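You operate a simulated robot arm through the tools that you are given. There is no shell and no other tool.

You are at the controls of a simulated robot arm. One attempt, no reset.

Task
Wind the rack's motor slide to the 30 mark and clamp it.
Fine: rack socket switch off first, then free the yellow clamp.

The check looks at the end state, three seconds after you hand in, the way a careful person would. Anything else that was tipped, shoved, dropped, spilled or broken makes it a failure.

Robot
A 7-joint arm with a two-finger parallel gripper, fixed in place. Base frame: the origin is at the foot of the arm, x ahead of it, y to its left, z up. Readings come in mm, rad, newtons and seconds.
With the tool pointing down near the work surface it reaches from about 300 to 860 mm from the base axis. Its first joint turns from -2.496 to 2.496 rad. Payload 3 kg.
The TCP is the grasp point between the finger pads, 30 mm short of the fingertips. In the tool frame z runs along the fingers and y along their closing line. The gripper opens to 94 mm. The fingers are 28 mm wide and 10 mm thick; the gripper's body (50 by 96 mm) begins 55 mm behind the TCP.
Orientation is that of the tool frame in the base frame, as [roll, pitch, yaw] about the fixed x, y, z axes, in that order (R = Rz(yaw) Ry(pitch) Rx(roll)). With the fingers straight down and closing along the base's y, the tool's x points along the base's -x, its y along +y and its z along -z.

Tools
- The arm moves only by the tool play_rows. Its argument "deltas" is a list that holds one entry, the list of rows, each a list of 7 numbers: the shift along the tool's x, y, z in cm, then the turn, a rotation vector about the tool's x, y, z in rad, then the gripper command, from -1 (shut) to 1 (fully open), values between in proportion. In form: [[[tx, ty, tz, ax, ay, az, gripper], ...]]. A call has 1 to 20 rows; each row is the pose to reach, as a shift and turn from the pose commanded when the call began, along the tool's axes at that moment. Each row takes 0.2 s and may step no farther than 50 mm and 0.15 rad from the row before; otherwise, or with a gripper value out of range, the whole call is refused. Where a pose cannot be reached the arm comes as near as it can. A force on the tool above 40 N (or 10 N above the force at the start of the call, whichever is more), or a blocked arm, ends the call early, and 0.2 s more pass. The fingers move at their own pace (about 72 mm/s each) and stop on an object; they squeeze with about 34 N. The grip force told is the motor's: it shows also when the fingers shut on nothing. Time passes only in rows, and 0.2 s behind the last, so rows that repeat a pose let the fingers close. It gives the time, the measured TCP pose, the force on the tool (base axes), the opening and the grip force at its end, in the units of the frame above (readings bear some noise), with the torque about the TCP (base axes, N m) and any sound that the robot's microphone picked up.
- Cameras (640 x 400 px; columns grow to the right, rows downward): "scene" is fixed at [399.6, -649.3, 1622.4]; the picture's right is [0.99, 0.12, 0.00], its down [0.04, -0.35, -0.94] and it looks along [-0.11, 0.93, -0.35] (base axes); focal length 339 px, centre (320, 200). "wrist" rides on the gripper at [76, 14, -102] in the tool frame; the picture's right is [-0.18, 0.98, 0.00], its down [-0.75, -0.14, -0.64] and it looks along [-0.63, -0.12, 0.77] (tool axes); focal length 243 px, centre (320, 200). There is no depth. A picture from a camera that has moved, and an enlarged one, comes with that camera's place and axes in the base frame and with its lens.
- capture(camera): a new picture of that camera. No time passes.
- enlarge(camera, box): a new picture of the part [left, top, right, bottom] of that camera's present view, enlarged. No time passes.
- sign_off(): hands the job in; it is judged then, once.

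Places have to be worked out from the pictures, the camera data and where the tool is seen. Open the gripper and draw the arm clear of the work before you hand the job in, unless the task says otherwise.

The tools are called after ">>>" by a JSON object that holds its "method" and its "body". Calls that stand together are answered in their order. play_rows: Moves the arm, as the interface text tells. Its arguments: {"type":"object","properties":{"deltas":{"type":"array"}},"required":["deltas"]} The other tools are called the same way: capture (camera) takes a picture; enlarge (camera, box) takes an enlarged picture of a part of a camera's view; sign_off () hands the job in.

At the start:

```text
time: 0.0
tcp_pos: [318.8, 317.8, 1291.0]
ee_rot: [3.141, 0.0, 3.14]
force: [0.2, 0.5, -0.3]
torque: [-0.01, -0.01, -0.02]
finger_gap: 94.3
grip_force: 0.0
```

scene: 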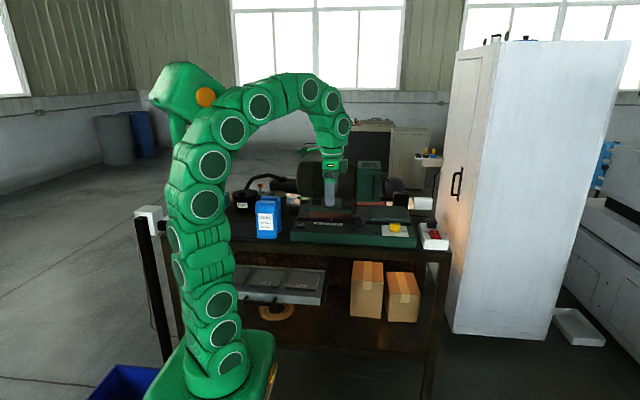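
wrist: 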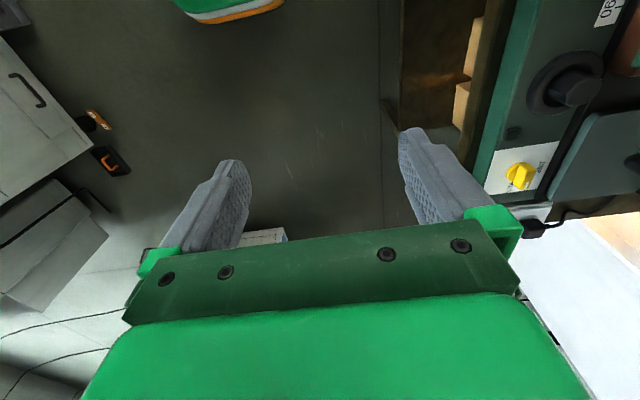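

I'll start by looking closer at the workbench from both cameras before moving anything.

>>> {"method": "enlarge", "body": {"camera": "scene", "box": [220, 140, 460, 290]}}

>>> {"method": "enlarge", "body": {"camera": "scene", "box": [350, 180, 460, 260]}}

>>> {"method": "enlarge", "body": {"camera": "wrist", "box": [440, 0, 640, 240]}}

>>> {"method": "enlarge", "body": {"camera": "scene", "box": [120, 190, 240, 270]}}

```text
2.67 times, centred on (340, 215) of scene
camera zoom: at [399.6, -649.3, 1622.4], right [0.99, 0.12, 0.0], down [0.04, -0.35, -0.94], along [-0.11, 0.93, -0.35], focal length 903 px, centre (267, 160)
```

zoom: 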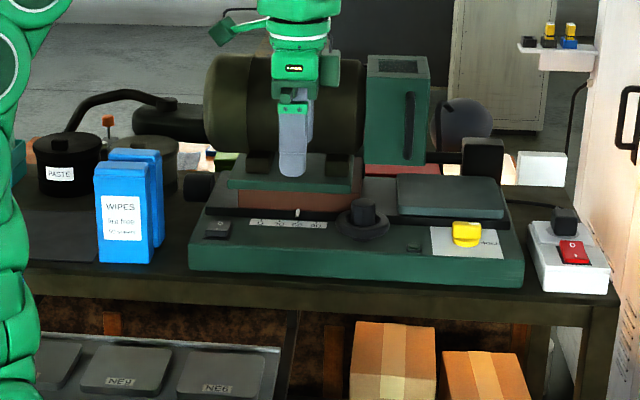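

```text
5.00 times, centred on (405, 220) of scene
camera zoom: at [399.6, -649.3, 1622.4], right [0.99, 0.12, 0.0], down [0.04, -0.35, -0.94], along [-0.11, 0.93, -0.35], focal length 1693 px, centre (-105, 100)
```

zoom: 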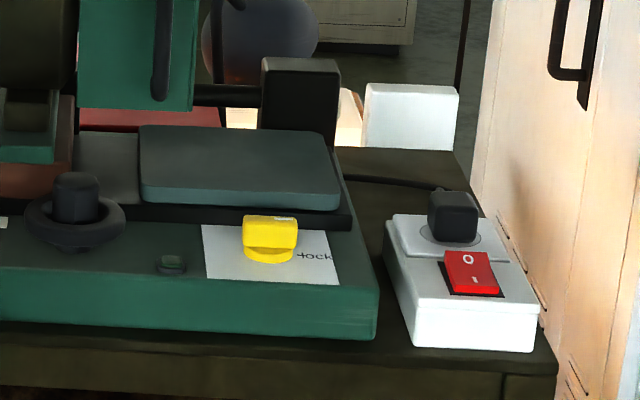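

```text
1.67 times, centred on (540, 120) of wrist
camera zoom: at [242.1, 331.0, 1393.9], right [0.18, 0.98, 0.0], down [0.75, -0.14, 0.64], along [0.63, -0.12, -0.77], focal length 404 px, centre (-47, 333)
```

zoom: 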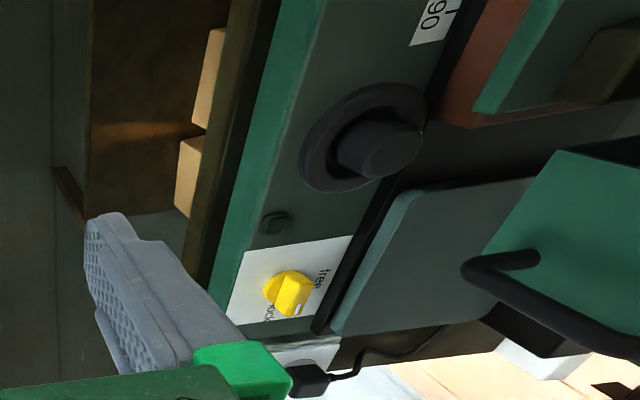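

```text
5.00 times, centred on (180, 230) of scene
camera zoom: at [399.6, -649.3, 1622.4], right [0.99, 0.12, 0.0], down [0.04, -0.35, -0.94], along [-0.11, 0.93, -0.35], focal length 1693 px, centre (1020, 50)
```

zoom: 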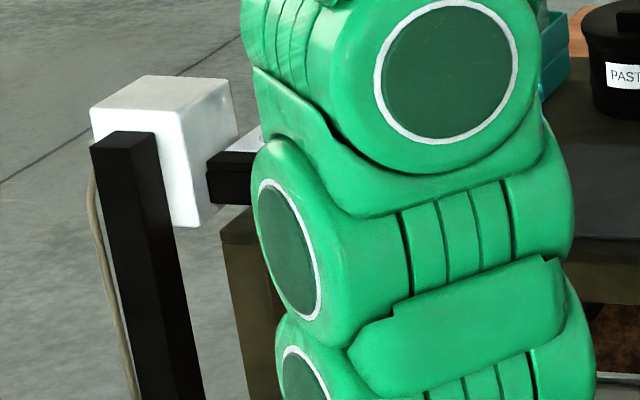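

The scene shows a green machine on the bench with a scale, a dark knob, the yellow lock/free clamp (I triangulate about (557, 658, 1016)), and a white socket with a red rocker on its right. I'll turn the tool about vertical and shift it a little, staying high, so that the wrist camera looks along +y at the panel.

>>> {"method": "play_rows", "body": {"deltas": [[[-1.5, 0.7, 0, 0, 0, -0.143, 1], [-3, 1.4, 0, 0, 0, -0.286, 1], [-4.5, 2.1, 0, 0, 0, -0.429, 1], [-6, 2.8, 0, 0, 0, -0.572, 1], [-7.5, 3.5, 0, 0, 0, -0.715, 1], [-9, 4.2, 0, 0, 0, -0.858, 1], [-10.5, 4.9, 0, 0, 0, -1.001, 1], [-12, 5.6, 0, 0, 0, -1.144, 1], [-13.5, 6.3, 0, 0, 0, -1.287, 1], [-15, 7, 0, 0, 0, -1.43, 1], [-16, 8, 0, 0, 0, -1.5708, 1], [-16, 8, 0, 0, 0, -1.5708, 1]]]}}

```text
time: 2.6
tcp_pos: [480.6, 395.7, 1288.8]
ee_rot: [-3.141, 0.001, -1.571]
force: [-0.6, 0.5, -0.9]
torque: [0.03, 0.03, -0.02]
finger_gap: 94.1
grip_force: 0.1
```

The arm got there without contact; I now look at the panel.

>>> {"method": "capture", "body": {"camera": "wrist"}}

>>> {"method": "capture", "body": {"camera": "scene"}}

```text
taken
camera wrist: at [465.2, 319.7, 1392.6], right [-0.98, 0.18, 0.0], down [0.14, 0.75, 0.64], along [0.12, 0.63, -0.77], focal length 243 px, centre (320, 200)
```

wrist: 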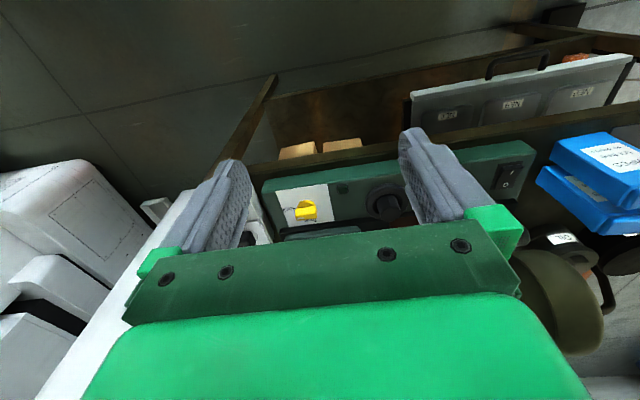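

```text
taken
```

scene: 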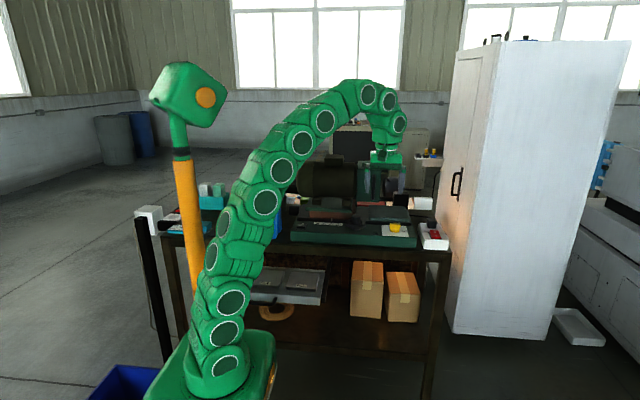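

The panel is visible but the gripper hides the far part. I'll shift +y by 140 mm and up by 40 mm, which is still well above everything, so the panel falls into the free upper part of the picture.

>>> {"method": "play_rows", "body": {"deltas": [[[-3, 0, -1, 0, 0, 0, 1], [-6, 0, -2, 0, 0, 0, 1], [-9, 0, -3, 0, 0, 0, 1], [-12, 0, -4, 0, 0, 0, 1], [-14, 0, -4, 0, 0, 0, 1], [-14, 0, -4, 0, 0, 0, 1]]]}}

>>> {"method": "capture", "body": {"camera": "wrist"}}

>>> {"method": "enlarge", "body": {"camera": "wrist", "box": [190, 40, 470, 215]}}

```text
time: 4.0
tcp_pos: [449.7, 488.4, 1275.6]
ee_rot: [-3.141, -0.001, -1.574]
force: [-0.1, 0.7, -0.5]
torque: [-0.02, -0.03, 0.0]
finger_gap: 94.0
grip_force: 0.0
out of reach, approached as far as the arm can: row 2, 3, 4, 5, 6
```

```text
taken
camera wrist: at [435.0, 412.1, 1380.2], right [-0.98, 0.19, 0.0], down [0.14, 0.75, 0.64], along [0.12, 0.63, -0.77], focal length 243 px, centre (320, 200)
```

wrist: 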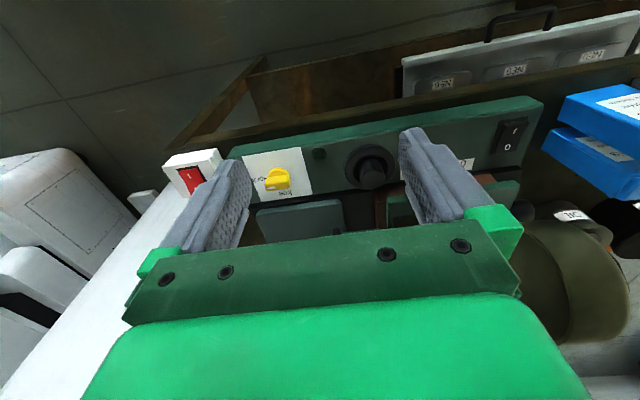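

```text
2.29 times, centred on (330, 128) of wrist
camera zoom: at [435.0, 412.1, 1380.2], right [-0.98, 0.19, 0.0], down [0.14, 0.75, 0.64], along [0.12, 0.63, -0.77], focal length 555 px, centre (297, 366)
```

zoom: 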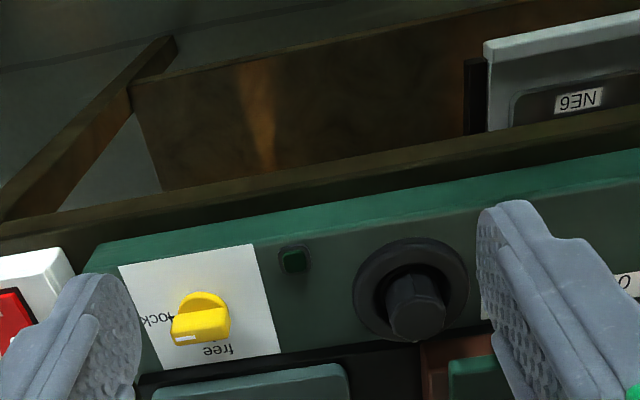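

Straight-down reach runs out at this height, so the far switch will need a tilted tool. I'll zoom in on the red rocker, the clamp, the knob and the scale from here.

>>> {"method": "enlarge", "body": {"camera": "wrist", "box": [150, 130, 250, 210]}}

>>> {"method": "enlarge", "body": {"camera": "scene", "box": [410, 210, 460, 255]}}

>>> {"method": "enlarge", "body": {"camera": "scene", "box": [285, 200, 365, 250]}}

>>> {"method": "enlarge", "body": {"camera": "scene", "box": [340, 200, 420, 250]}}

```text
5.00 times, centred on (200, 170) of wrist
camera zoom: at [435.0, 412.1, 1380.2], right [-0.98, 0.19, 0.0], down [0.14, 0.75, 0.64], along [0.12, 0.63, -0.77], focal length 1213 px, centre (920, 350)
```

zoom: 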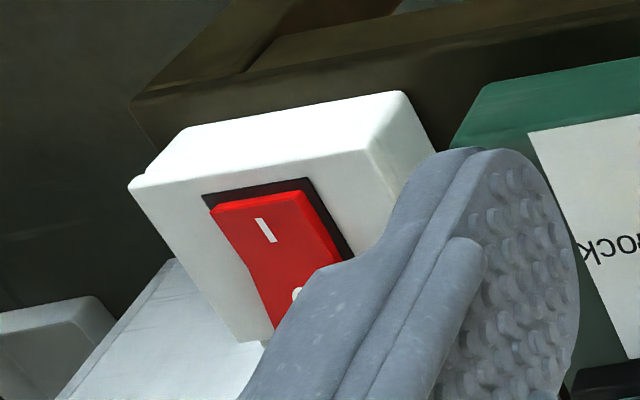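

```text
8.89 times, centred on (435, 232) of scene
camera zoom: at [399.6, -649.3, 1622.4], right [0.99, 0.12, 0.0], down [0.04, -0.35, -0.94], along [-0.11, 0.93, -0.35], focal length 3010 px, centre (-702, -89)
```

zoom: 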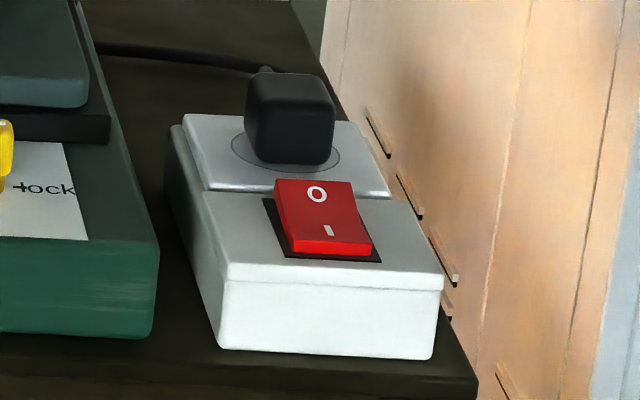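

```text
8.00 times, centred on (325, 225) of scene
camera zoom: at [399.6, -649.3, 1622.4], right [0.99, 0.12, 0.0], down [0.04, -0.35, -0.94], along [-0.11, 0.93, -0.35], focal length 2709 px, centre (280, 0)
```

zoom: 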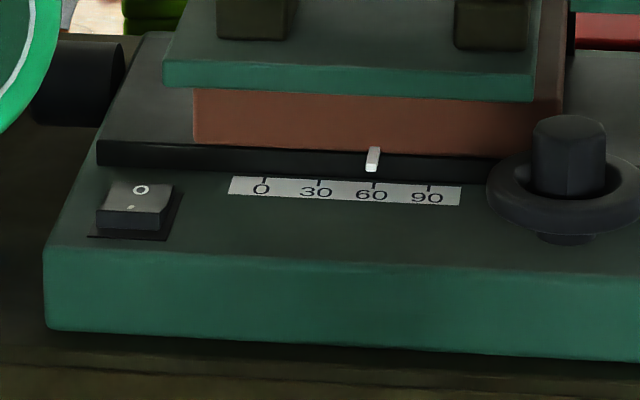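

```text
8.00 times, centred on (380, 225) of scene
camera zoom: at [399.6, -649.3, 1622.4], right [0.99, 0.12, 0.0], down [0.04, -0.35, -0.94], along [-0.11, 0.93, -0.35], focal length 2709 px, centre (-160, 0)
```

zoom: 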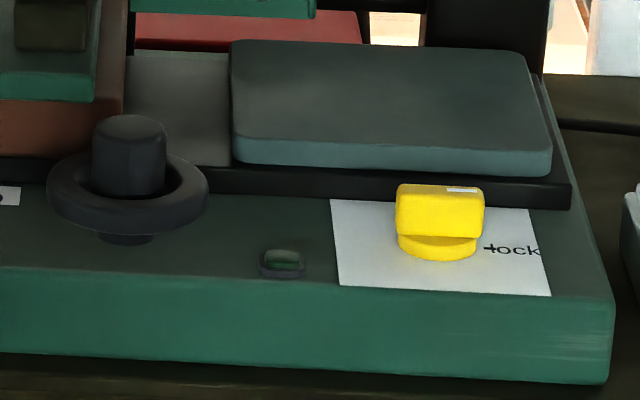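

The pointer sits at 60 on a 0–90 scale, and the rocker is marked O (far end) and I (near end). I need to see which end of the rocker is pressed in, so I'll enlarge further.

>>> {"method": "enlarge", "body": {"camera": "scene", "box": [424, 224, 448, 239]}}

>>> {"method": "enlarge", "body": {"camera": "scene", "box": [290, 216, 314, 231]}}

>>> {"method": "enlarge", "body": {"camera": "scene", "box": [366, 222, 414, 240]}}

>>> {"method": "enlarge", "body": {"camera": "wrist", "box": [170, 150, 220, 200]}}

>>> {"method": "enlarge", "body": {"camera": "wrist", "box": [480, 100, 540, 160]}}

```text
16.00 times, centred on (436, 232) of scene
camera zoom: at [399.6, -649.3, 1622.4], right [0.99, 0.12, 0.0], down [0.04, -0.35, -0.94], along [-0.11, 0.93, -0.35], focal length 5418 px, centre (-1536, -304)
```

zoom: 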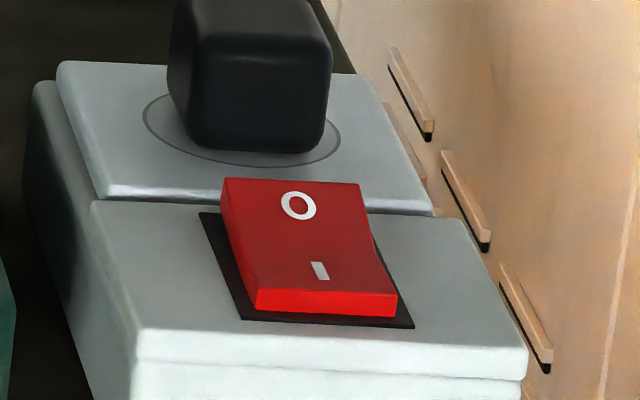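

```text
16.00 times, centred on (302, 224) of scene
camera zoom: at [399.6, -649.3, 1622.4], right [0.99, 0.12, 0.0], down [0.04, -0.35, -0.94], along [-0.11, 0.93, -0.35], focal length 5418 px, centre (608, -176)
```

zoom: 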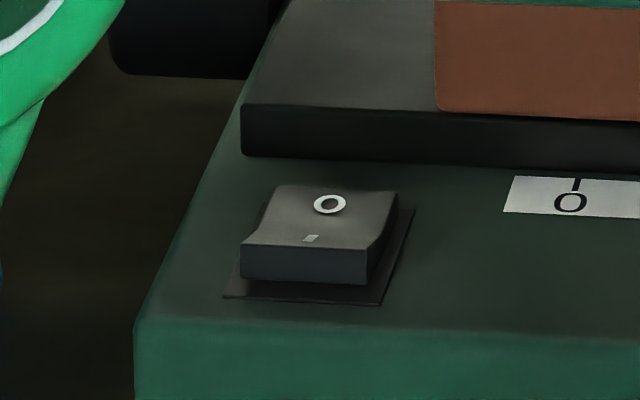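

```text
13.33 times, centred on (390, 231) of scene
camera zoom: at [399.6, -649.3, 1622.4], right [0.99, 0.12, 0.0], down [0.04, -0.35, -0.94], along [-0.11, 0.93, -0.35], focal length 4515 px, centre (-613, -213)
```

zoom: 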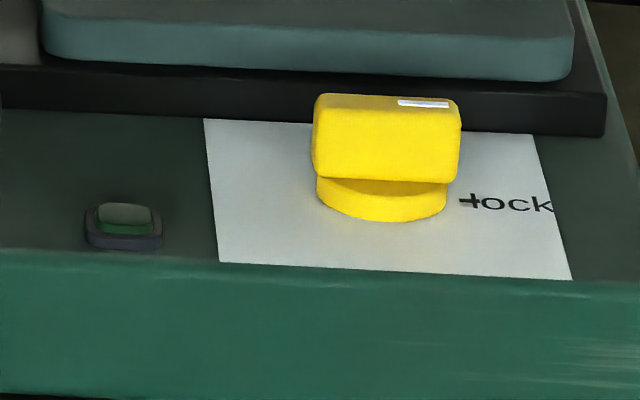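

```text
8.00 times, centred on (195, 175) of wrist
camera zoom: at [435.0, 412.1, 1380.2], right [-0.98, 0.19, 0.0], down [0.14, 0.75, 0.64], along [0.12, 0.63, -0.77], focal length 1941 px, centre (1320, 400)
```

zoom: 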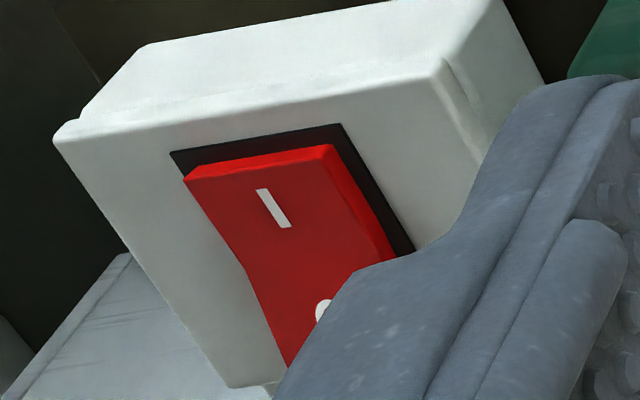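

```text
6.67 times, centred on (510, 130) of wrist
camera zoom: at [435.0, 412.1, 1380.2], right [-0.98, 0.19, 0.0], down [0.14, 0.75, 0.64], along [0.12, 0.63, -0.77], focal length 1618 px, centre (-947, 667)
```

zoom: 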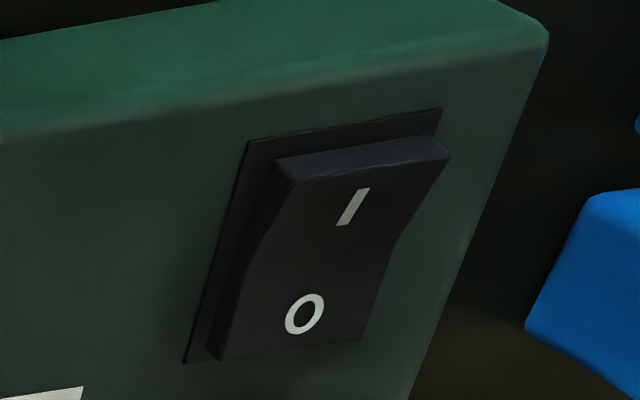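

The near (I) end of the red rocker sits lower than the O end, so the socket is on and O (far end, +y) must be pressed; the machine's own black rocker is already at O. I'll check the scene camera's calibration by looking at the fingertips at a known pose.

>>> {"method": "enlarge", "body": {"camera": "scene", "box": [340, 150, 420, 200]}}

>>> {"method": "enlarge", "body": {"camera": "scene", "box": [280, 130, 440, 250]}}

```text
8.00 times, centred on (380, 175) of scene
camera zoom: at [399.6, -649.3, 1622.4], right [0.99, 0.12, 0.0], down [0.04, -0.35, -0.94], along [-0.11, 0.93, -0.35], focal length 2709 px, centre (-160, 400)
```

zoom: 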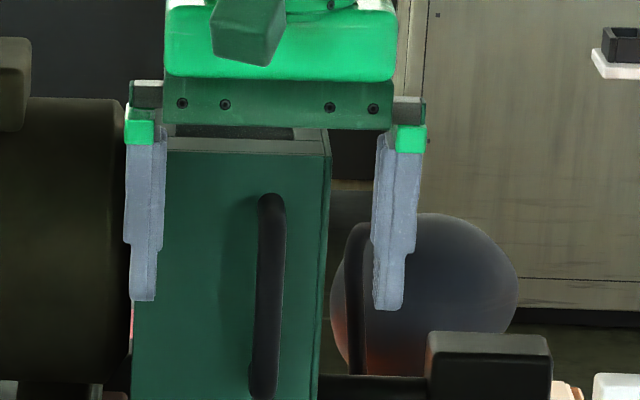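

```text
3.33 times, centred on (360, 190) of scene
camera zoom: at [399.6, -649.3, 1622.4], right [0.99, 0.12, 0.0], down [0.04, -0.35, -0.94], along [-0.11, 0.93, -0.35], focal length 1129 px, centre (187, 233)
```

zoom: 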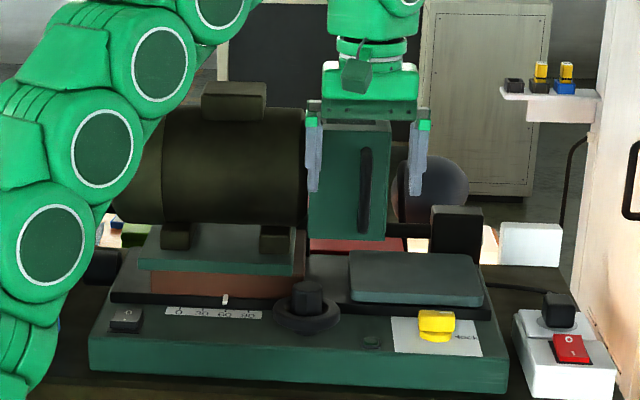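

The measured fingertip pixels match the scene camera model to about 1 mm. By triangulation the rocker's I mark is at about (713, 610, 1016), its O end at about (713, 640, 1021), and the plug starts 40 mm behind it. I'll back off slightly, come down and turn the tool to azimuth 42° (toward the switch), then check the pose.

>>> {"method": "play_rows", "body": {"deltas": [[[1, 0, 2, 0, 0, 0.14, 1], [2, 0, 4, 0, 0, 0.28, 1], [3, 0, 6, 0, 0, 0.42, 1], [4, 0, 8, 0, 0, 0.56, 1], [5, 0, 9, 0, 0, 0.7, 1], [6, 0, 10, 0, 0, 0.838, 1], [6, 0, 10, 0, 0, 0.838, 1]]]}}

```text
time: 5.6
tcp_pos: [449.0, 429.8, 1174.4]
ee_rot: [-3.139, 0.004, -2.41]
force: [-0.9, -0.4, 0.1]
torque: [0.03, 0.0, 0.02]
finger_gap: 94.1
grip_force: 0.0
```

The pose is (449, 430, 1174) with azimuth 42°. Now I tilt the fingers outward by 0.7 rad and shut the gripper to make a pusher, keeping the TCP in place.

>>> {"method": "play_rows", "body": {"deltas": [[[0, 0, 0, 0, -0.14, 0, 0], [0, 0, 0, 0, -0.28, 0, -1], [0, 0, 0, 0, -0.42, 0, -1], [0, 0, 0, 0, -0.56, 0, -1], [0, 0, 0, 0, -0.7, 0, -1], [0, 0, 0, 0, -0.7, 0, -1]]]}}

>>> {"method": "capture", "body": {"camera": "wrist"}}

>>> {"method": "capture", "body": {"camera": "scene"}}

```text
time: 7.0
tcp_pos: [454.8, 427.6, 1163.3]
ee_rot: [3.127, 0.678, -2.428]
force: [-0.3, -0.1, 0.0]
torque: [0.03, 0.02, 0.0]
finger_gap: 0.1
grip_force: 32.4
```

```text
taken
camera wrist: at [351.6, 355.5, 1197.2], right [-0.54, 0.83, 0.13], down [0.24, 0.01, 0.97], along [0.81, 0.56, -0.2], focal length 243 px, centre (320, 200)
```

wrist: 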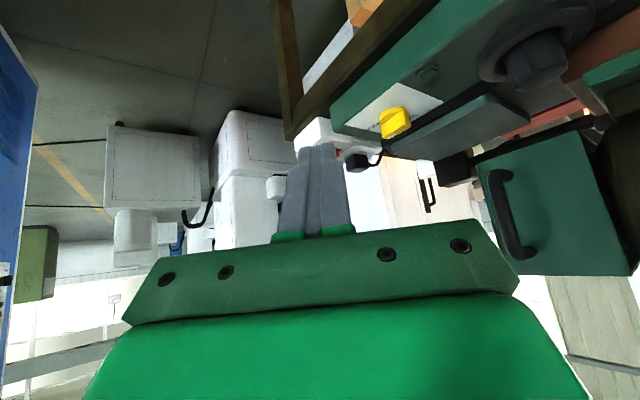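

```text
taken
```

scene: 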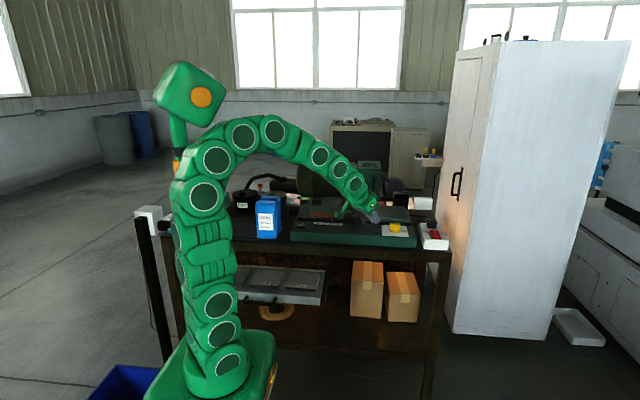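

The pose reads a few mm off the command, perhaps still settling. I also notice a green head on an orange pole by the arm that looks slightly different between pictures, so I'll zoom in on it.

>>> {"method": "enlarge", "body": {"camera": "scene", "box": [120, 40, 300, 240]}}

>>> {"method": "play_rows", "body": {"deltas": [[[0, 0, 0, 0, 0, 0, -1]]]}}

```text
2.00 times, centred on (210, 140) of scene
camera zoom: at [399.6, -649.3, 1622.4], right [0.99, 0.12, 0.0], down [0.04, -0.35, -0.94], along [-0.11, 0.93, -0.35], focal length 677 px, centre (540, 320)
```

zoom: 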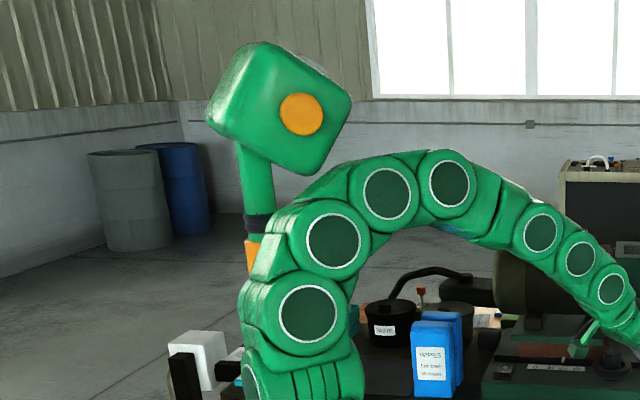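

```text
time: 7.4
tcp_pos: [455.4, 428.9, 1165.4]
ee_rot: [3.125, 0.68, -2.429]
force: [0.2, 0.1, -0.4]
torque: [-0.01, -0.04, 0.0]
finger_gap: 0.0
grip_force: 33.2
```

That head looks like a free-standing part of the robot, clear of the arm's path here. I'll advance about 70 % of the way toward a hover point above the rocker, keeping the fingertips about 45 mm above the clamp's top.

>>> {"method": "play_rows", "body": {"deltas": [[[-3.06, -0.12, 3.46, 0, 0, 0, -1], [-6.12, -0.25, 6.93, 0, 0, 0, -1], [-9.18, -0.37, 10.4, 0, 0, 0, -1], [-12.2, -0.49, 13.86, 0, 0, 0, -1], [-15.3, -0.62, 17.3, 0, 0, 0, -1], [-15.3, -0.62, 17.3, 0, 0, 0, -1]]]}}

>>> {"method": "capture", "body": {"camera": "wrist"}}

>>> {"method": "enlarge", "body": {"camera": "scene", "box": [340, 160, 480, 260]}}

```text
time: 8.8
tcp_pos: [623.0, 577.6, 1142.1]
ee_rot: [3.141, 0.699, -2.409]
force: [0.5, -0.3, 0.5]
torque: [-0.01, -0.01, 0.0]
finger_gap: 0.0
grip_force: 32.6
```

```text
taken
camera wrist: at [519.8, 504.7, 1172.8], right [-0.55, 0.83, 0.12], down [0.22, 0.0, 0.98], along [0.81, 0.56, -0.18], focal length 243 px, centre (320, 200)
```

wrist: 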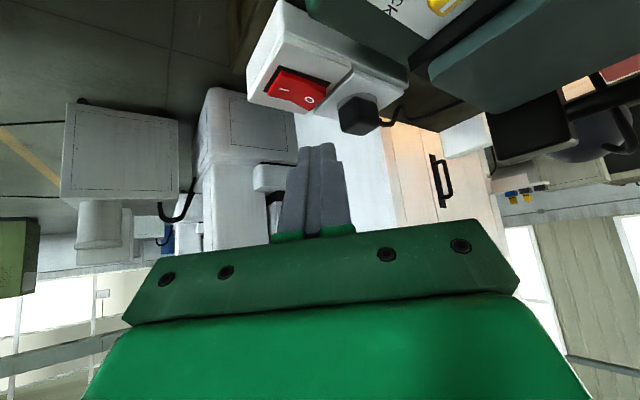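

```text
4.00 times, centred on (410, 210) of scene
camera zoom: at [399.6, -649.3, 1622.4], right [0.99, 0.12, 0.0], down [0.04, -0.35, -0.94], along [-0.11, 0.93, -0.35], focal length 1355 px, centre (-40, 160)
```

zoom: 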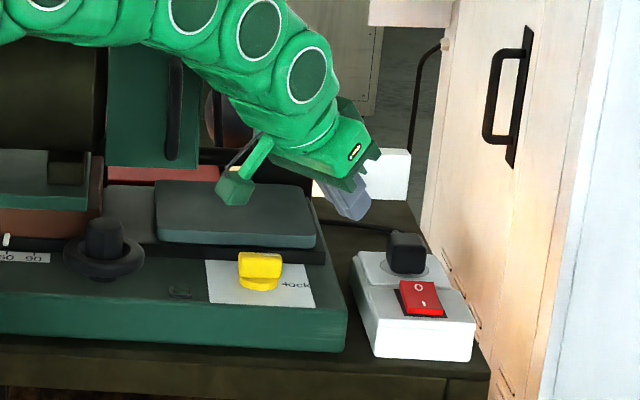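

The pose now matches the command, and the new picture puts the O mark at (714, 641, 1019) and the I mark at (713, 610, 1017). I'll move to a hover about 40 mm above the O end.

>>> {"method": "play_rows", "body": {"deltas": [[[-1.54, -0.43, 3.45, 0, 0, 0, -1], [-3.07, -0.86, 6.9, 0, 0, 0, -1], [-4.61, -1.29, 10.36, 0, 0, 0, -1], [-4.61, -1.29, 10.36, 0, 0, 0, -1]]]}}

>>> {"method": "capture", "body": {"camera": "wrist"}}

>>> {"method": "enlarge", "body": {"camera": "scene", "box": [390, 190, 470, 250]}}

```text
time: 9.8
tcp_pos: [709.5, 637.1, 1091.0]
ee_rot: [3.14, 0.7, -2.407]
force: [0.2, 0.6, 0.5]
torque: [-0.05, -0.02, -0.03]
finger_gap: 0.0
grip_force: 32.9
```

```text
taken
camera wrist: at [606.1, 563.2, 1121.3], right [-0.55, 0.83, 0.12], down [0.21, 0.0, 0.98], along [0.81, 0.56, -0.18], focal length 243 px, centre (320, 200)
```

wrist: 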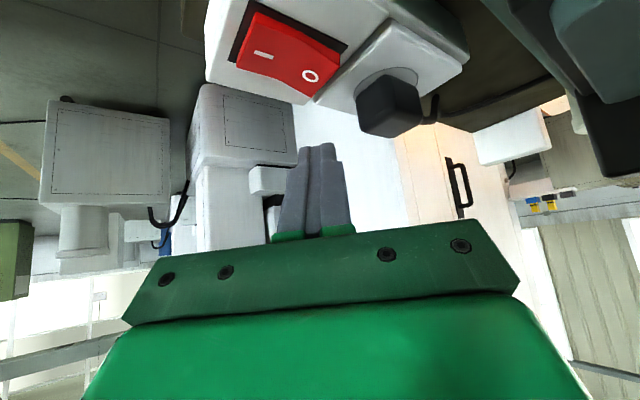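

```text
6.67 times, centred on (430, 220) of scene
camera zoom: at [399.6, -649.3, 1622.4], right [0.99, 0.12, 0.0], down [0.04, -0.35, -0.94], along [-0.11, 0.93, -0.35], focal length 2258 px, centre (-413, 67)
```

zoom: 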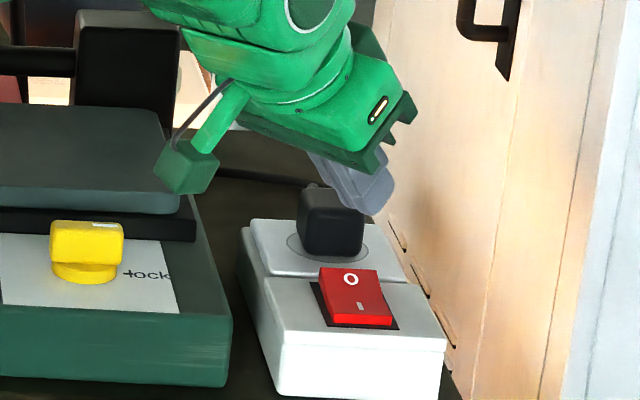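

The hover is good: scene and wrist views agree that the tips sit above the O end with clearance to the plug. I'll descend straight down, slowing for the last part to press the O end, and listen for a click.

>>> {"method": "play_rows", "body": {"deltas": [[[0.97, 0, 1.15, 0, 0, 0, -1], [1.61, 0, 1.91, 0, 0, 0, -1], [1.93, 0, 2.3, 0, 0, 0, -1], [2.13, 0, 2.52, 0, 0, 0, -1], [2.32, 0, 2.75, 0, 0, 0, -1], [2.45, 0, 2.91, 0, 0, 0, -1], [2.58, 0, 3.06, 0, 0, 0, -1], [2.7, 0, 3.21, 0, 0, 0, -1]]]}}

>>> {"method": "capture", "body": {"camera": "wrist"}}

>>> {"method": "enlarge", "body": {"camera": "scene", "box": [410, 205, 458, 241]}}

```text
time: 11.6
tcp_pos: [707.9, 638.2, 1050.7]
ee_rot: [3.14, 0.7, -2.408]
force: [-0.3, 0.1, 0.9]
torque: [0.0, 0.02, 0.04]
finger_gap: 0.0
grip_force: 32.9
```

```text
taken
camera wrist: at [605.2, 564.1, 1081.6], right [-0.55, 0.82, 0.12], down [0.22, 0.0, 0.98], along [0.81, 0.57, -0.18], focal length 243 px, centre (320, 200)
```

wrist: 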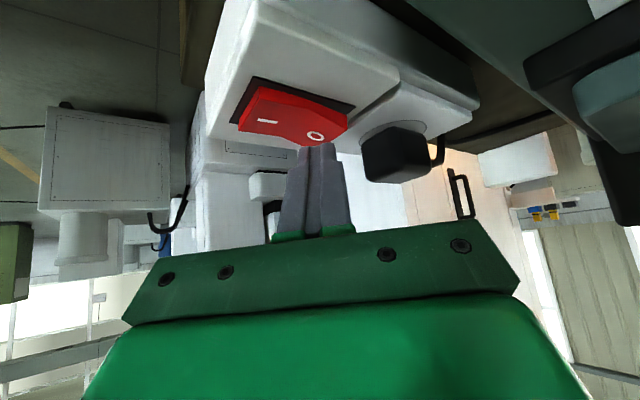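

```text
11.11 times, centred on (434, 223) of scene
camera zoom: at [399.6, -649.3, 1622.4], right [0.99, 0.12, 0.0], down [0.04, -0.35, -0.94], along [-0.11, 0.93, -0.35], focal length 3763 px, centre (-947, -56)
```

zoom: 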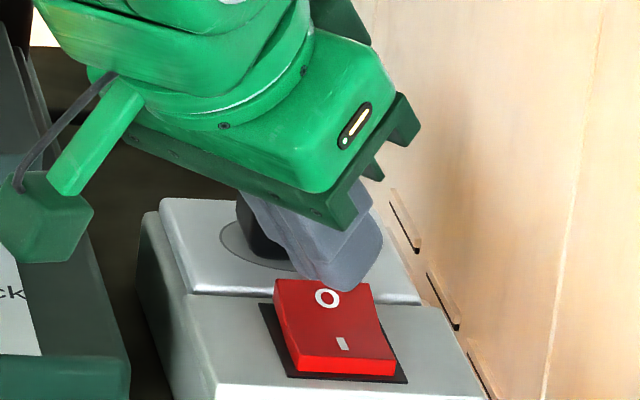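

No contact yet; the tips are just above the O half. I'll shift 3 mm toward -y to stay well on the rocker and keep pressing down slowly.

>>> {"method": "play_rows", "body": {"deltas": [[[0.15, -0.22, -0.13, 0, 0, 0, -1], [0.28, -0.22, 0.02, 0, 0, 0, -1], [0.41, -0.22, 0.18, 0, 0, 0, -1], [0.54, -0.22, 0.33, 0, 0, 0, -1], [0.67, -0.22, 0.48, 0, 0, 0, -1], [0.79, -0.22, 0.635, 0, 0, 0, -1]]]}}

>>> {"method": "enlarge", "body": {"camera": "scene", "box": [410, 205, 458, 241]}}

>>> {"method": "enlarge", "body": {"camera": "wrist", "box": [200, 60, 400, 200]}}

```text
time: 13.1
tcp_pos: [708.4, 634.9, 1046.4]
ee_rot: [-3.141, 0.708, -2.409]
force: [-1.5, 0.6, 3.8]
torque: [0.02, 0.02, 0.01]
finger_gap: 0.0
grip_force: 32.9
heard: click
stopped in row 6: the force on the tool passed its limit at 42 N (the readings are from after the stop); the commanded pose is now the measured one
```

```text
11.11 times, centred on (434, 223) of scene
camera zoom: at [399.6, -649.3, 1622.4], right [0.99, 0.12, 0.0], down [0.04, -0.35, -0.94], along [-0.11, 0.93, -0.35], focal length 3763 px, centre (-947, -56)
```

zoom: 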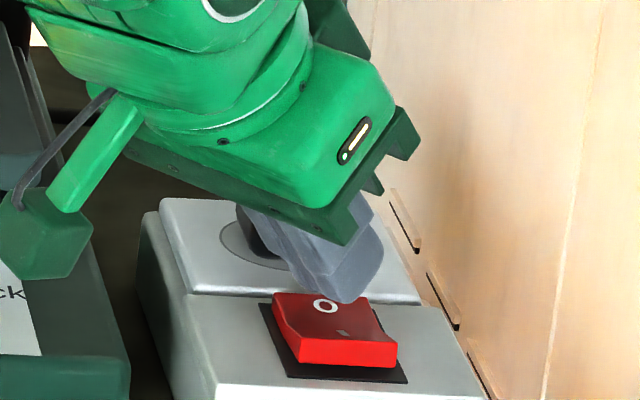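

```text
2.86 times, centred on (300, 130) of wrist
camera zoom: at [605.3, 561.5, 1076.6], right [-0.55, 0.82, 0.12], down [0.21, 0.0, 0.98], along [0.81, 0.57, -0.17], focal length 693 px, centre (377, 400)
```

zoom: 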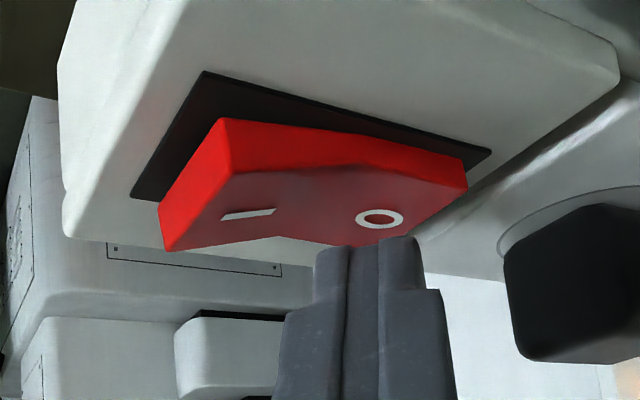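

A click sounded and the rocker has tipped over: the O end is down and the I end is up, so the socket is off. I'll lift straight up 80 mm and then draw back radially before going to the clamp.

>>> {"method": "play_rows", "body": {"deltas": [[[-1.6, 0, -1.9, 0, 0, 0, -1], [-3.3, 0, -3.9, 0, 0, 0, -1], [-5.2, 0, -6.1, 0, 0, 0, -1], [-4.2, 0.5, -9.5, 0, 0, 0, -1], [-3.2, 1, -13, 0, 0, 0, -1], [-2.2, 1.5, -16.5, 0, 0, 0, -1], [-2.2, 1.5, -16.5, 0, 0, 0, -1]]]}}

>>> {"method": "enlarge", "body": {"camera": "scene", "box": [410, 205, 458, 241]}}

```text
time: 14.7
tcp_pos: [630.9, 582.9, 1186.0]
ee_rot: [-3.141, 0.709, -2.408]
force: [0.6, 0.5, 0.0]
torque: [0.05, -0.02, 0.02]
finger_gap: 0.0
grip_force: 32.9
```

```text
11.11 times, centred on (434, 223) of scene
camera zoom: at [399.6, -649.3, 1622.4], right [0.99, 0.12, 0.0], down [0.04, -0.35, -0.94], along [-0.11, 0.93, -0.35], focal length 3763 px, centre (-947, -56)
```

zoom: 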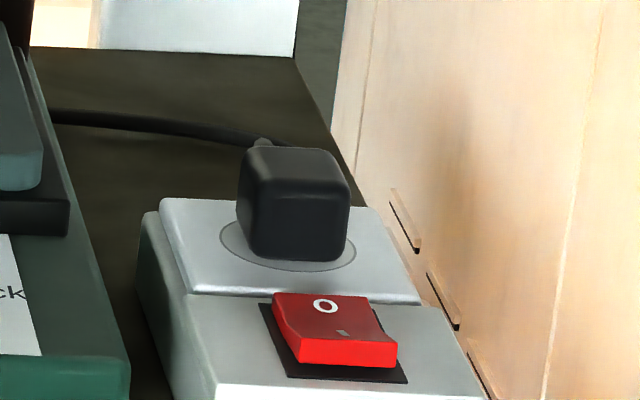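

The socket rocker stays off and the socket hasn't moved. Next I reduce the tilt to about 0.35 rad while moving back over the front of the machine at z≈1170, and open the gripper halfway.

>>> {"method": "play_rows", "body": {"deltas": [[[2.4, 1.76, -1.53, 0, 0.09, 0, -1], [4.8, 3.52, -3.06, 0, 0.18, 0, -0.5], [7.2, 5.29, -4.6, 0, 0.27, 0, 0], [9.6, 7.05, -6.13, 0, 0.36, 0, 0], [9.6, 7.05, -6.13, 0, 0.36, 0, 0]]]}}

```text
time: 15.8
tcp_pos: [498.0, 558.6, 1170.7]
ee_rot: [3.14, 0.348, -2.409]
force: [0.3, -0.4, -0.1]
torque: [0.01, -0.01, 0.01]
finger_gap: 46.9
grip_force: 0.1
```

Now I rotate about the vertical so the fingers close along y (across the clamp's bar) and move to a hover near the clamp at z≈1140.

>>> {"method": "play_rows", "body": {"deltas": [[[-0.84, 0.52, 0.85, 0.0418, 0, 0.1147, 0], [-1.67, 1.04, 1.7, 0.0835, 0, 0.2295, 0], [-2.5, 1.57, 2.55, 0.1253, 0, 0.3442, 0], [-3.34, 2.09, 3.39, 0.1671, 0, 0.4589, 0], [-4.18, 2.61, 4.24, 0.2088, 0, 0.5737, 0], [-5.01, 3.13, 5.09, 0.2506, 0, 0.6884, 0], [-5.01, 3.13, 5.09, 0.2506, 0, 0.6884, 0]]]}}

>>> {"method": "capture", "body": {"camera": "wrist"}}

>>> {"method": "enlarge", "body": {"camera": "scene", "box": [330, 170, 430, 250]}}

```text
time: 17.3
tcp_pos: [530.7, 622.1, 1142.4]
ee_rot: [-3.139, 0.352, -3.128]
force: [-0.7, -0.4, -0.3]
torque: [0.0, -0.03, -0.03]
finger_gap: 46.8
grip_force: 0.0
stopped in row 7: the force on the tool passed its limit at 54 N (the readings are from after the stop); the commanded pose is now the measured one
```

```text
taken
camera wrist: at [423.3, 634.1, 1213.9], right [0.16, 0.99, 0.06], down [0.49, -0.13, 0.86], along [0.86, -0.11, -0.5], focal length 243 px, centre (320, 200)
```

wrist: 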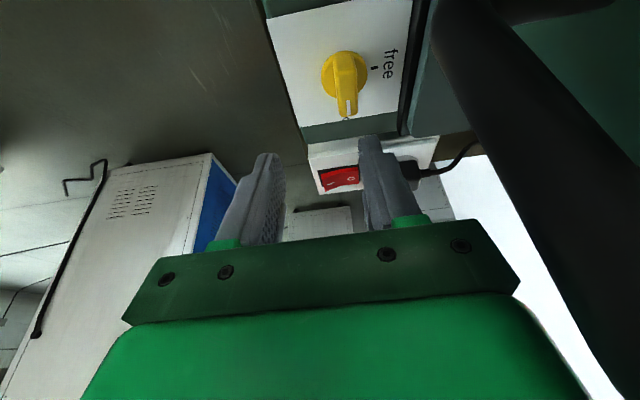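

```text
5.00 times, centred on (380, 210) of scene
camera zoom: at [399.6, -649.3, 1622.4], right [0.99, 0.12, 0.0], down [0.04, -0.35, -0.94], along [-0.11, 0.93, -0.35], focal length 1693 px, centre (20, 150)
```

zoom: 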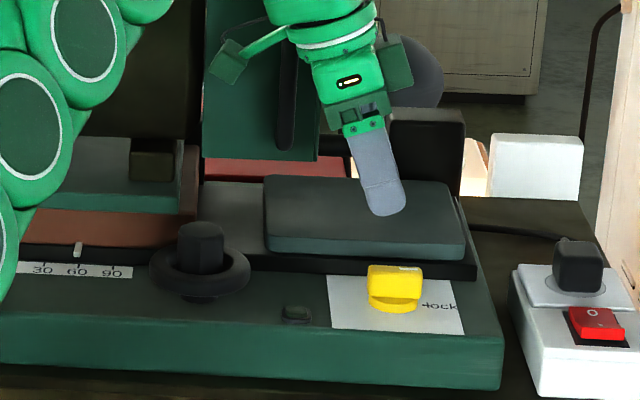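

The last row stopped on a 54 N force, so something touched during that turn. I'll stay still and find out what before doing anything else.

>>> {"method": "enlarge", "body": {"camera": "scene", "box": [340, 150, 420, 200]}}

>>> {"method": "enlarge", "body": {"camera": "scene", "box": [280, 120, 440, 220]}}

>>> {"method": "enlarge", "body": {"camera": "wrist", "box": [400, 0, 640, 250]}}

>>> {"method": "capture", "body": {"camera": "scene"}}

```text
8.00 times, centred on (380, 175) of scene
camera zoom: at [399.6, -649.3, 1622.4], right [0.99, 0.12, 0.0], down [0.04, -0.35, -0.94], along [-0.11, 0.93, -0.35], focal length 2709 px, centre (-160, 400)
```

zoom: 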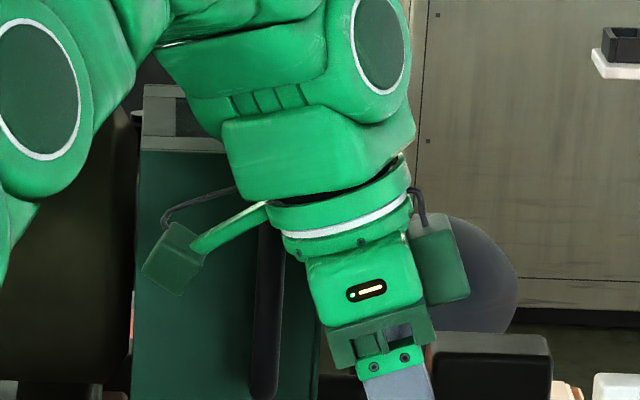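

```text
4.00 times, centred on (360, 170) of scene
camera zoom: at [399.6, -649.3, 1622.4], right [0.99, 0.12, 0.0], down [0.04, -0.35, -0.94], along [-0.11, 0.93, -0.35], focal length 1355 px, centre (160, 320)
```

zoom: 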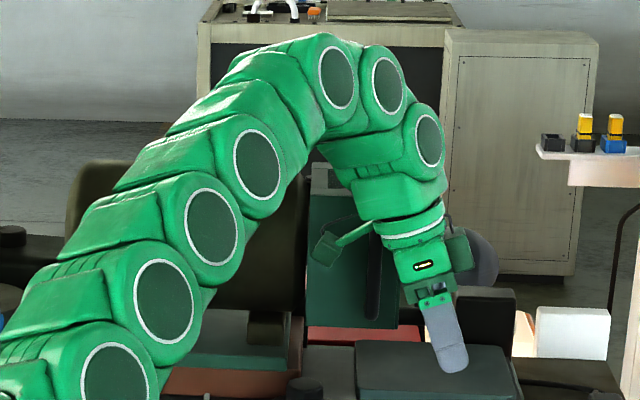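

```text
1.60 times, centred on (520, 125) of wrist
camera zoom: at [423.3, 634.1, 1213.9], right [0.16, 0.99, 0.06], down [0.49, -0.13, 0.86], along [0.86, -0.11, -0.5], focal length 388 px, centre (0, 320)
```

zoom: 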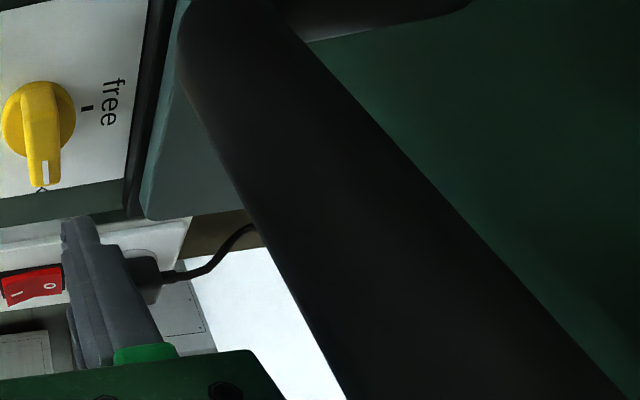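

```text
taken
```

scene: 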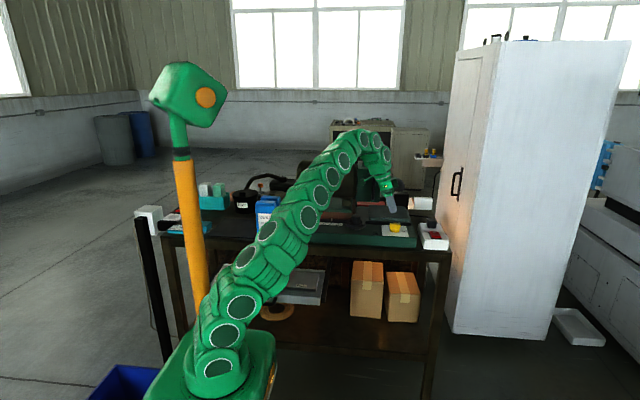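

Both views show the green box's handle (about x 455–465, y 660–690, z 1135–1240) right beside the gripper body; the body brushed it, and the box's outline is unchanged from the earlier picture. With closing along y the gripper leans toward that handle, so I'll move straight away in -y and use a different approach angle.

>>> {"method": "play_rows", "body": {"deltas": [[[0, -1.5, 0, 0, 0, 0, 0], [0, -3.5, 0, 0, 0, 0, 0], [0, -6, 0, 0, 0, 0, 0], [0, -6, 0, 0, 0, 0, 0]]]}}

>>> {"method": "enlarge", "body": {"camera": "scene", "box": [340, 150, 420, 200]}}

>>> {"method": "enlarge", "body": {"camera": "wrist", "box": [240, 0, 560, 200]}}

```text
time: 18.3
tcp_pos: [532.8, 561.9, 1141.4]
ee_rot: [-3.139, 0.35, -3.128]
force: [0.0, -1.2, -0.1]
torque: [0.05, 0.0, -0.02]
finger_gap: 47.0
grip_force: 0.1
```

```text
8.00 times, centred on (380, 175) of scene
camera zoom: at [399.6, -649.3, 1622.4], right [0.99, 0.12, 0.0], down [0.04, -0.35, -0.94], along [-0.11, 0.93, -0.35], focal length 2709 px, centre (-160, 400)
```

zoom: 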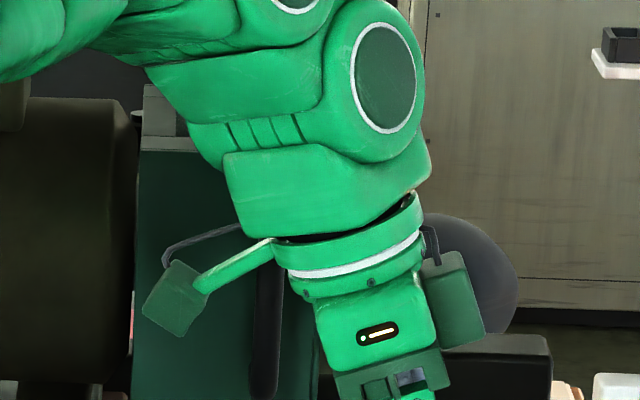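

```text
2.00 times, centred on (400, 100) of wrist
camera zoom: at [424.4, 573.8, 1213.3], right [0.16, 0.99, 0.06], down [0.49, -0.13, 0.86], along [0.86, -0.11, -0.5], focal length 485 px, centre (160, 400)
```

zoom: 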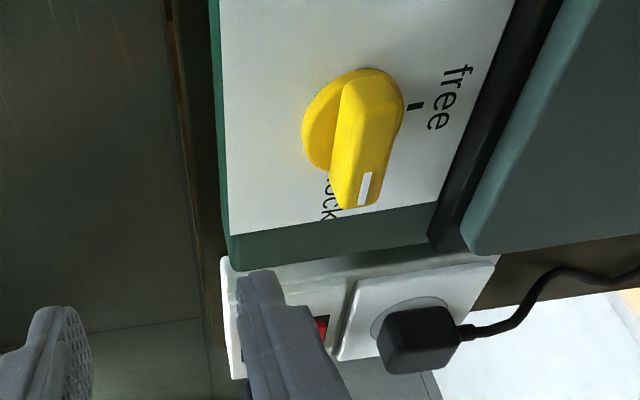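

The clamp is clear in this view: its bar lies along x, about 45×13 mm, top at z≈1045, axis at about (555, 644), pointer at "lock", with "free" on the +y side. I'll go in at azimuth 45° straddling the bar, well clear of the handle. Closing there will turn the bar to 45°, and rotating the tool to 90° will finish it. First step: rotate here, then move over it.

>>> {"method": "play_rows", "body": {"deltas": [[[0, 0, 0, -0.044, 0, -0.121, 0.28], [0, 0, 0, -0.088, 0, -0.242, 0.28], [0, 0, 0, -0.132, 0, -0.3625, 0.28], [0, 0, 0, -0.1765, 0, -0.483, 0.28], [0, 0, 0, -0.2206, 0, -0.604, 0.28], [0, 0, 0, -0.2647, 0, -0.725, 0.28], [-0.2, 2.5, 1, -0.2647, 0, -0.725, 0.28], [-0.4, 5, 2, -0.2647, 0, -0.725, 0.28], [-0.69, 7.57, 3.06, -0.2647, 0, -0.725, 0.28], [-0.69, 7.57, 3.06, -0.2647, 0, -0.725, 0.28]]]}}

>>> {"method": "capture", "body": {"camera": "wrist"}}

>>> {"method": "enlarge", "body": {"camera": "scene", "box": [340, 180, 436, 240]}}

```text
time: 20.5
tcp_pos: [547.2, 637.9, 1117.6]
ee_rot: [-3.139, 0.35, -2.358]
force: [-0.4, 1.4, -0.1]
torque: [0.0, -0.04, -0.01]
finger_gap: 60.1
grip_force: 0.0
```

```text
taken
camera wrist: at [460.9, 572.4, 1189.3], right [-0.57, 0.82, 0.06], down [0.44, 0.25, 0.86], along [0.69, 0.52, -0.5], focal length 243 px, centre (320, 200)
```

wrist: 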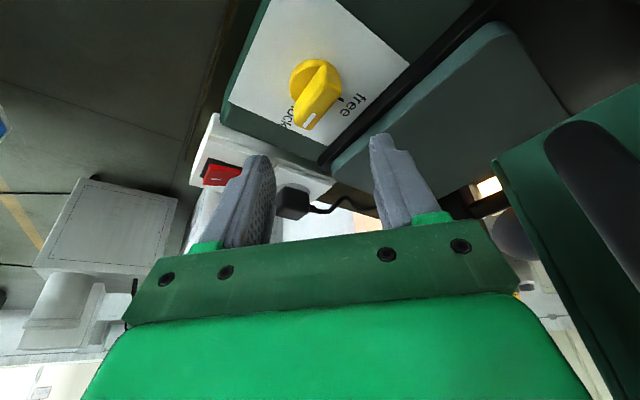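

```text
6.67 times, centred on (388, 210) of scene
camera zoom: at [399.6, -649.3, 1622.4], right [0.99, 0.12, 0.0], down [0.04, -0.35, -0.94], along [-0.11, 0.93, -0.35], focal length 2258 px, centre (-133, 133)
```

zoom: 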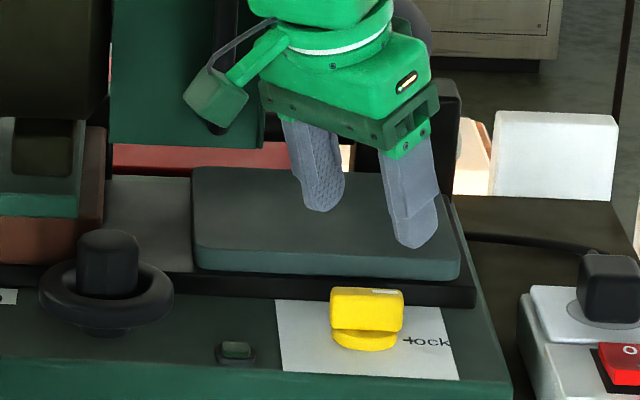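

The fingertips are centred over the clamp axis within about 1 mm. I'll descend 57 mm so the tips straddle the bar just above its disc, then look before closing.

>>> {"method": "play_rows", "body": {"deltas": [[[0.69, 0, 1.88, 0, 0, 0, 0.28], [1.2, 0, 3.29, 0, 0, 0, 0.28], [1.54, 0, 4.23, 0, 0, 0, 0.28], [1.78, 0, 4.88, 0, 0, 0, 0.28], [1.96, 0, 5.35, 0, 0, 0, 0.28], [1.96, 0, 5.35, 0, 0, 0, 0.28]]]}}

>>> {"method": "capture", "body": {"camera": "wrist"}}

>>> {"method": "enlarge", "body": {"camera": "scene", "box": [366, 205, 430, 245]}}

```text
time: 21.9
tcp_pos: [548.0, 637.6, 1058.5]
ee_rot: [-3.14, 0.349, -2.356]
force: [0.1, 0.1, -0.1]
torque: [0.01, -0.01, 0.0]
finger_gap: 60.0
grip_force: 0.1
```

```text
taken
camera wrist: at [461.6, 572.1, 1130.7], right [-0.57, 0.82, 0.06], down [0.44, 0.25, 0.86], along [0.69, 0.52, -0.5], focal length 243 px, centre (320, 200)
```

wrist: 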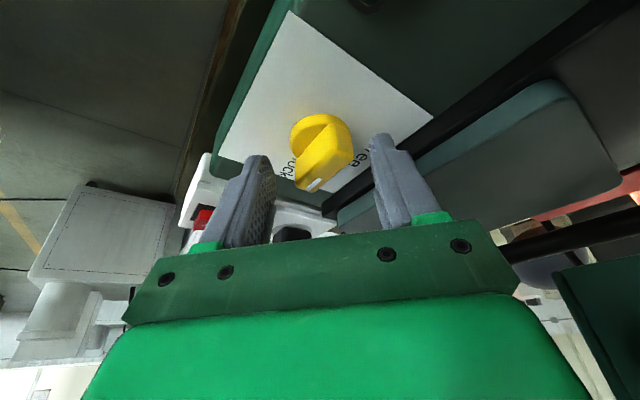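

```text
10.00 times, centred on (398, 225) of scene
camera zoom: at [399.6, -649.3, 1622.4], right [0.99, 0.12, 0.0], down [0.04, -0.35, -0.94], along [-0.11, 0.93, -0.35], focal length 3386 px, centre (-460, -50)
```

zoom: 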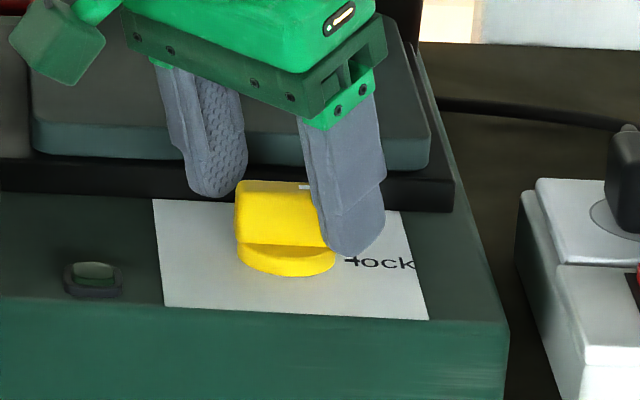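

The tips straddle the bar as planned, one finger behind its left end and one in front of its right end. I'll close gradually so the fingers turn the bar to 45° and grip it.

>>> {"method": "play_rows", "body": {"deltas": [[[0, 0, 0, 0, 0, 0, 0.1], [0, 0, 0, 0, 0, 0, -0.1], [0, 0, 0, 0, 0, 0, -0.25], [0, 0, 0, 0, 0, 0, -0.4], [0, 0, 0, 0, 0, 0, -0.55], [0, 0, 0, 0, 0, 0, -0.7], [0, 0, 0, 0, 0, 0, -1], [0, 0, 0, 0, 0, 0, -1]]]}}

>>> {"method": "capture", "body": {"camera": "wrist"}}

>>> {"method": "enlarge", "body": {"camera": "scene", "box": [366, 205, 430, 245]}}

```text
time: 23.7
tcp_pos: [548.1, 639.1, 1059.3]
ee_rot: [-3.14, 0.352, -2.355]
force: [-5.9, 13.3, -2.0]
torque: [0.68, -0.17, 0.14]
finger_gap: 16.8
grip_force: 45.1
```

```text
taken
camera wrist: at [461.1, 572.7, 1130.7], right [-0.57, 0.82, 0.06], down [0.44, 0.25, 0.86], along [0.69, 0.52, -0.5], focal length 243 px, centre (320, 200)
```

wrist: 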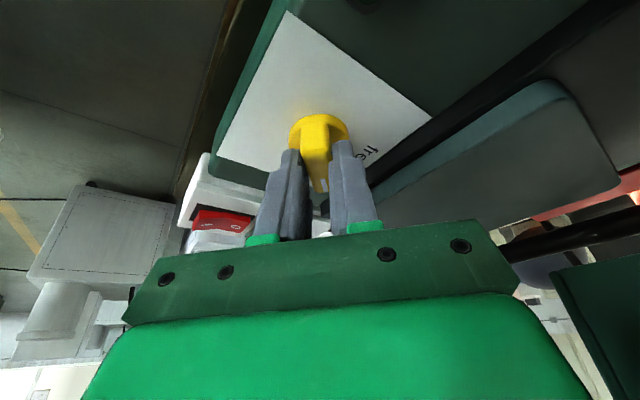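

```text
10.00 times, centred on (398, 225) of scene
camera zoom: at [399.6, -649.3, 1622.4], right [0.99, 0.12, 0.0], down [0.04, -0.35, -0.94], along [-0.11, 0.93, -0.35], focal length 3386 px, centre (-460, -50)
```

zoom: 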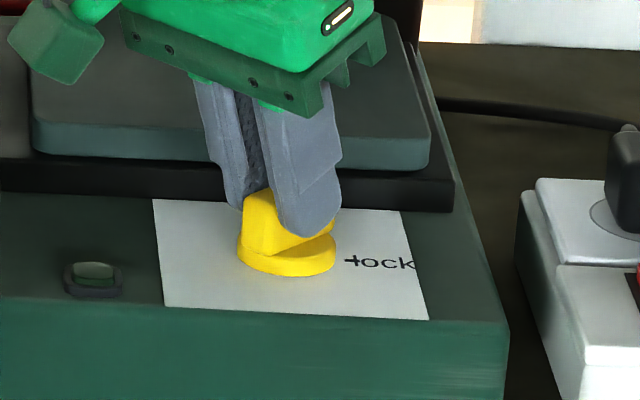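

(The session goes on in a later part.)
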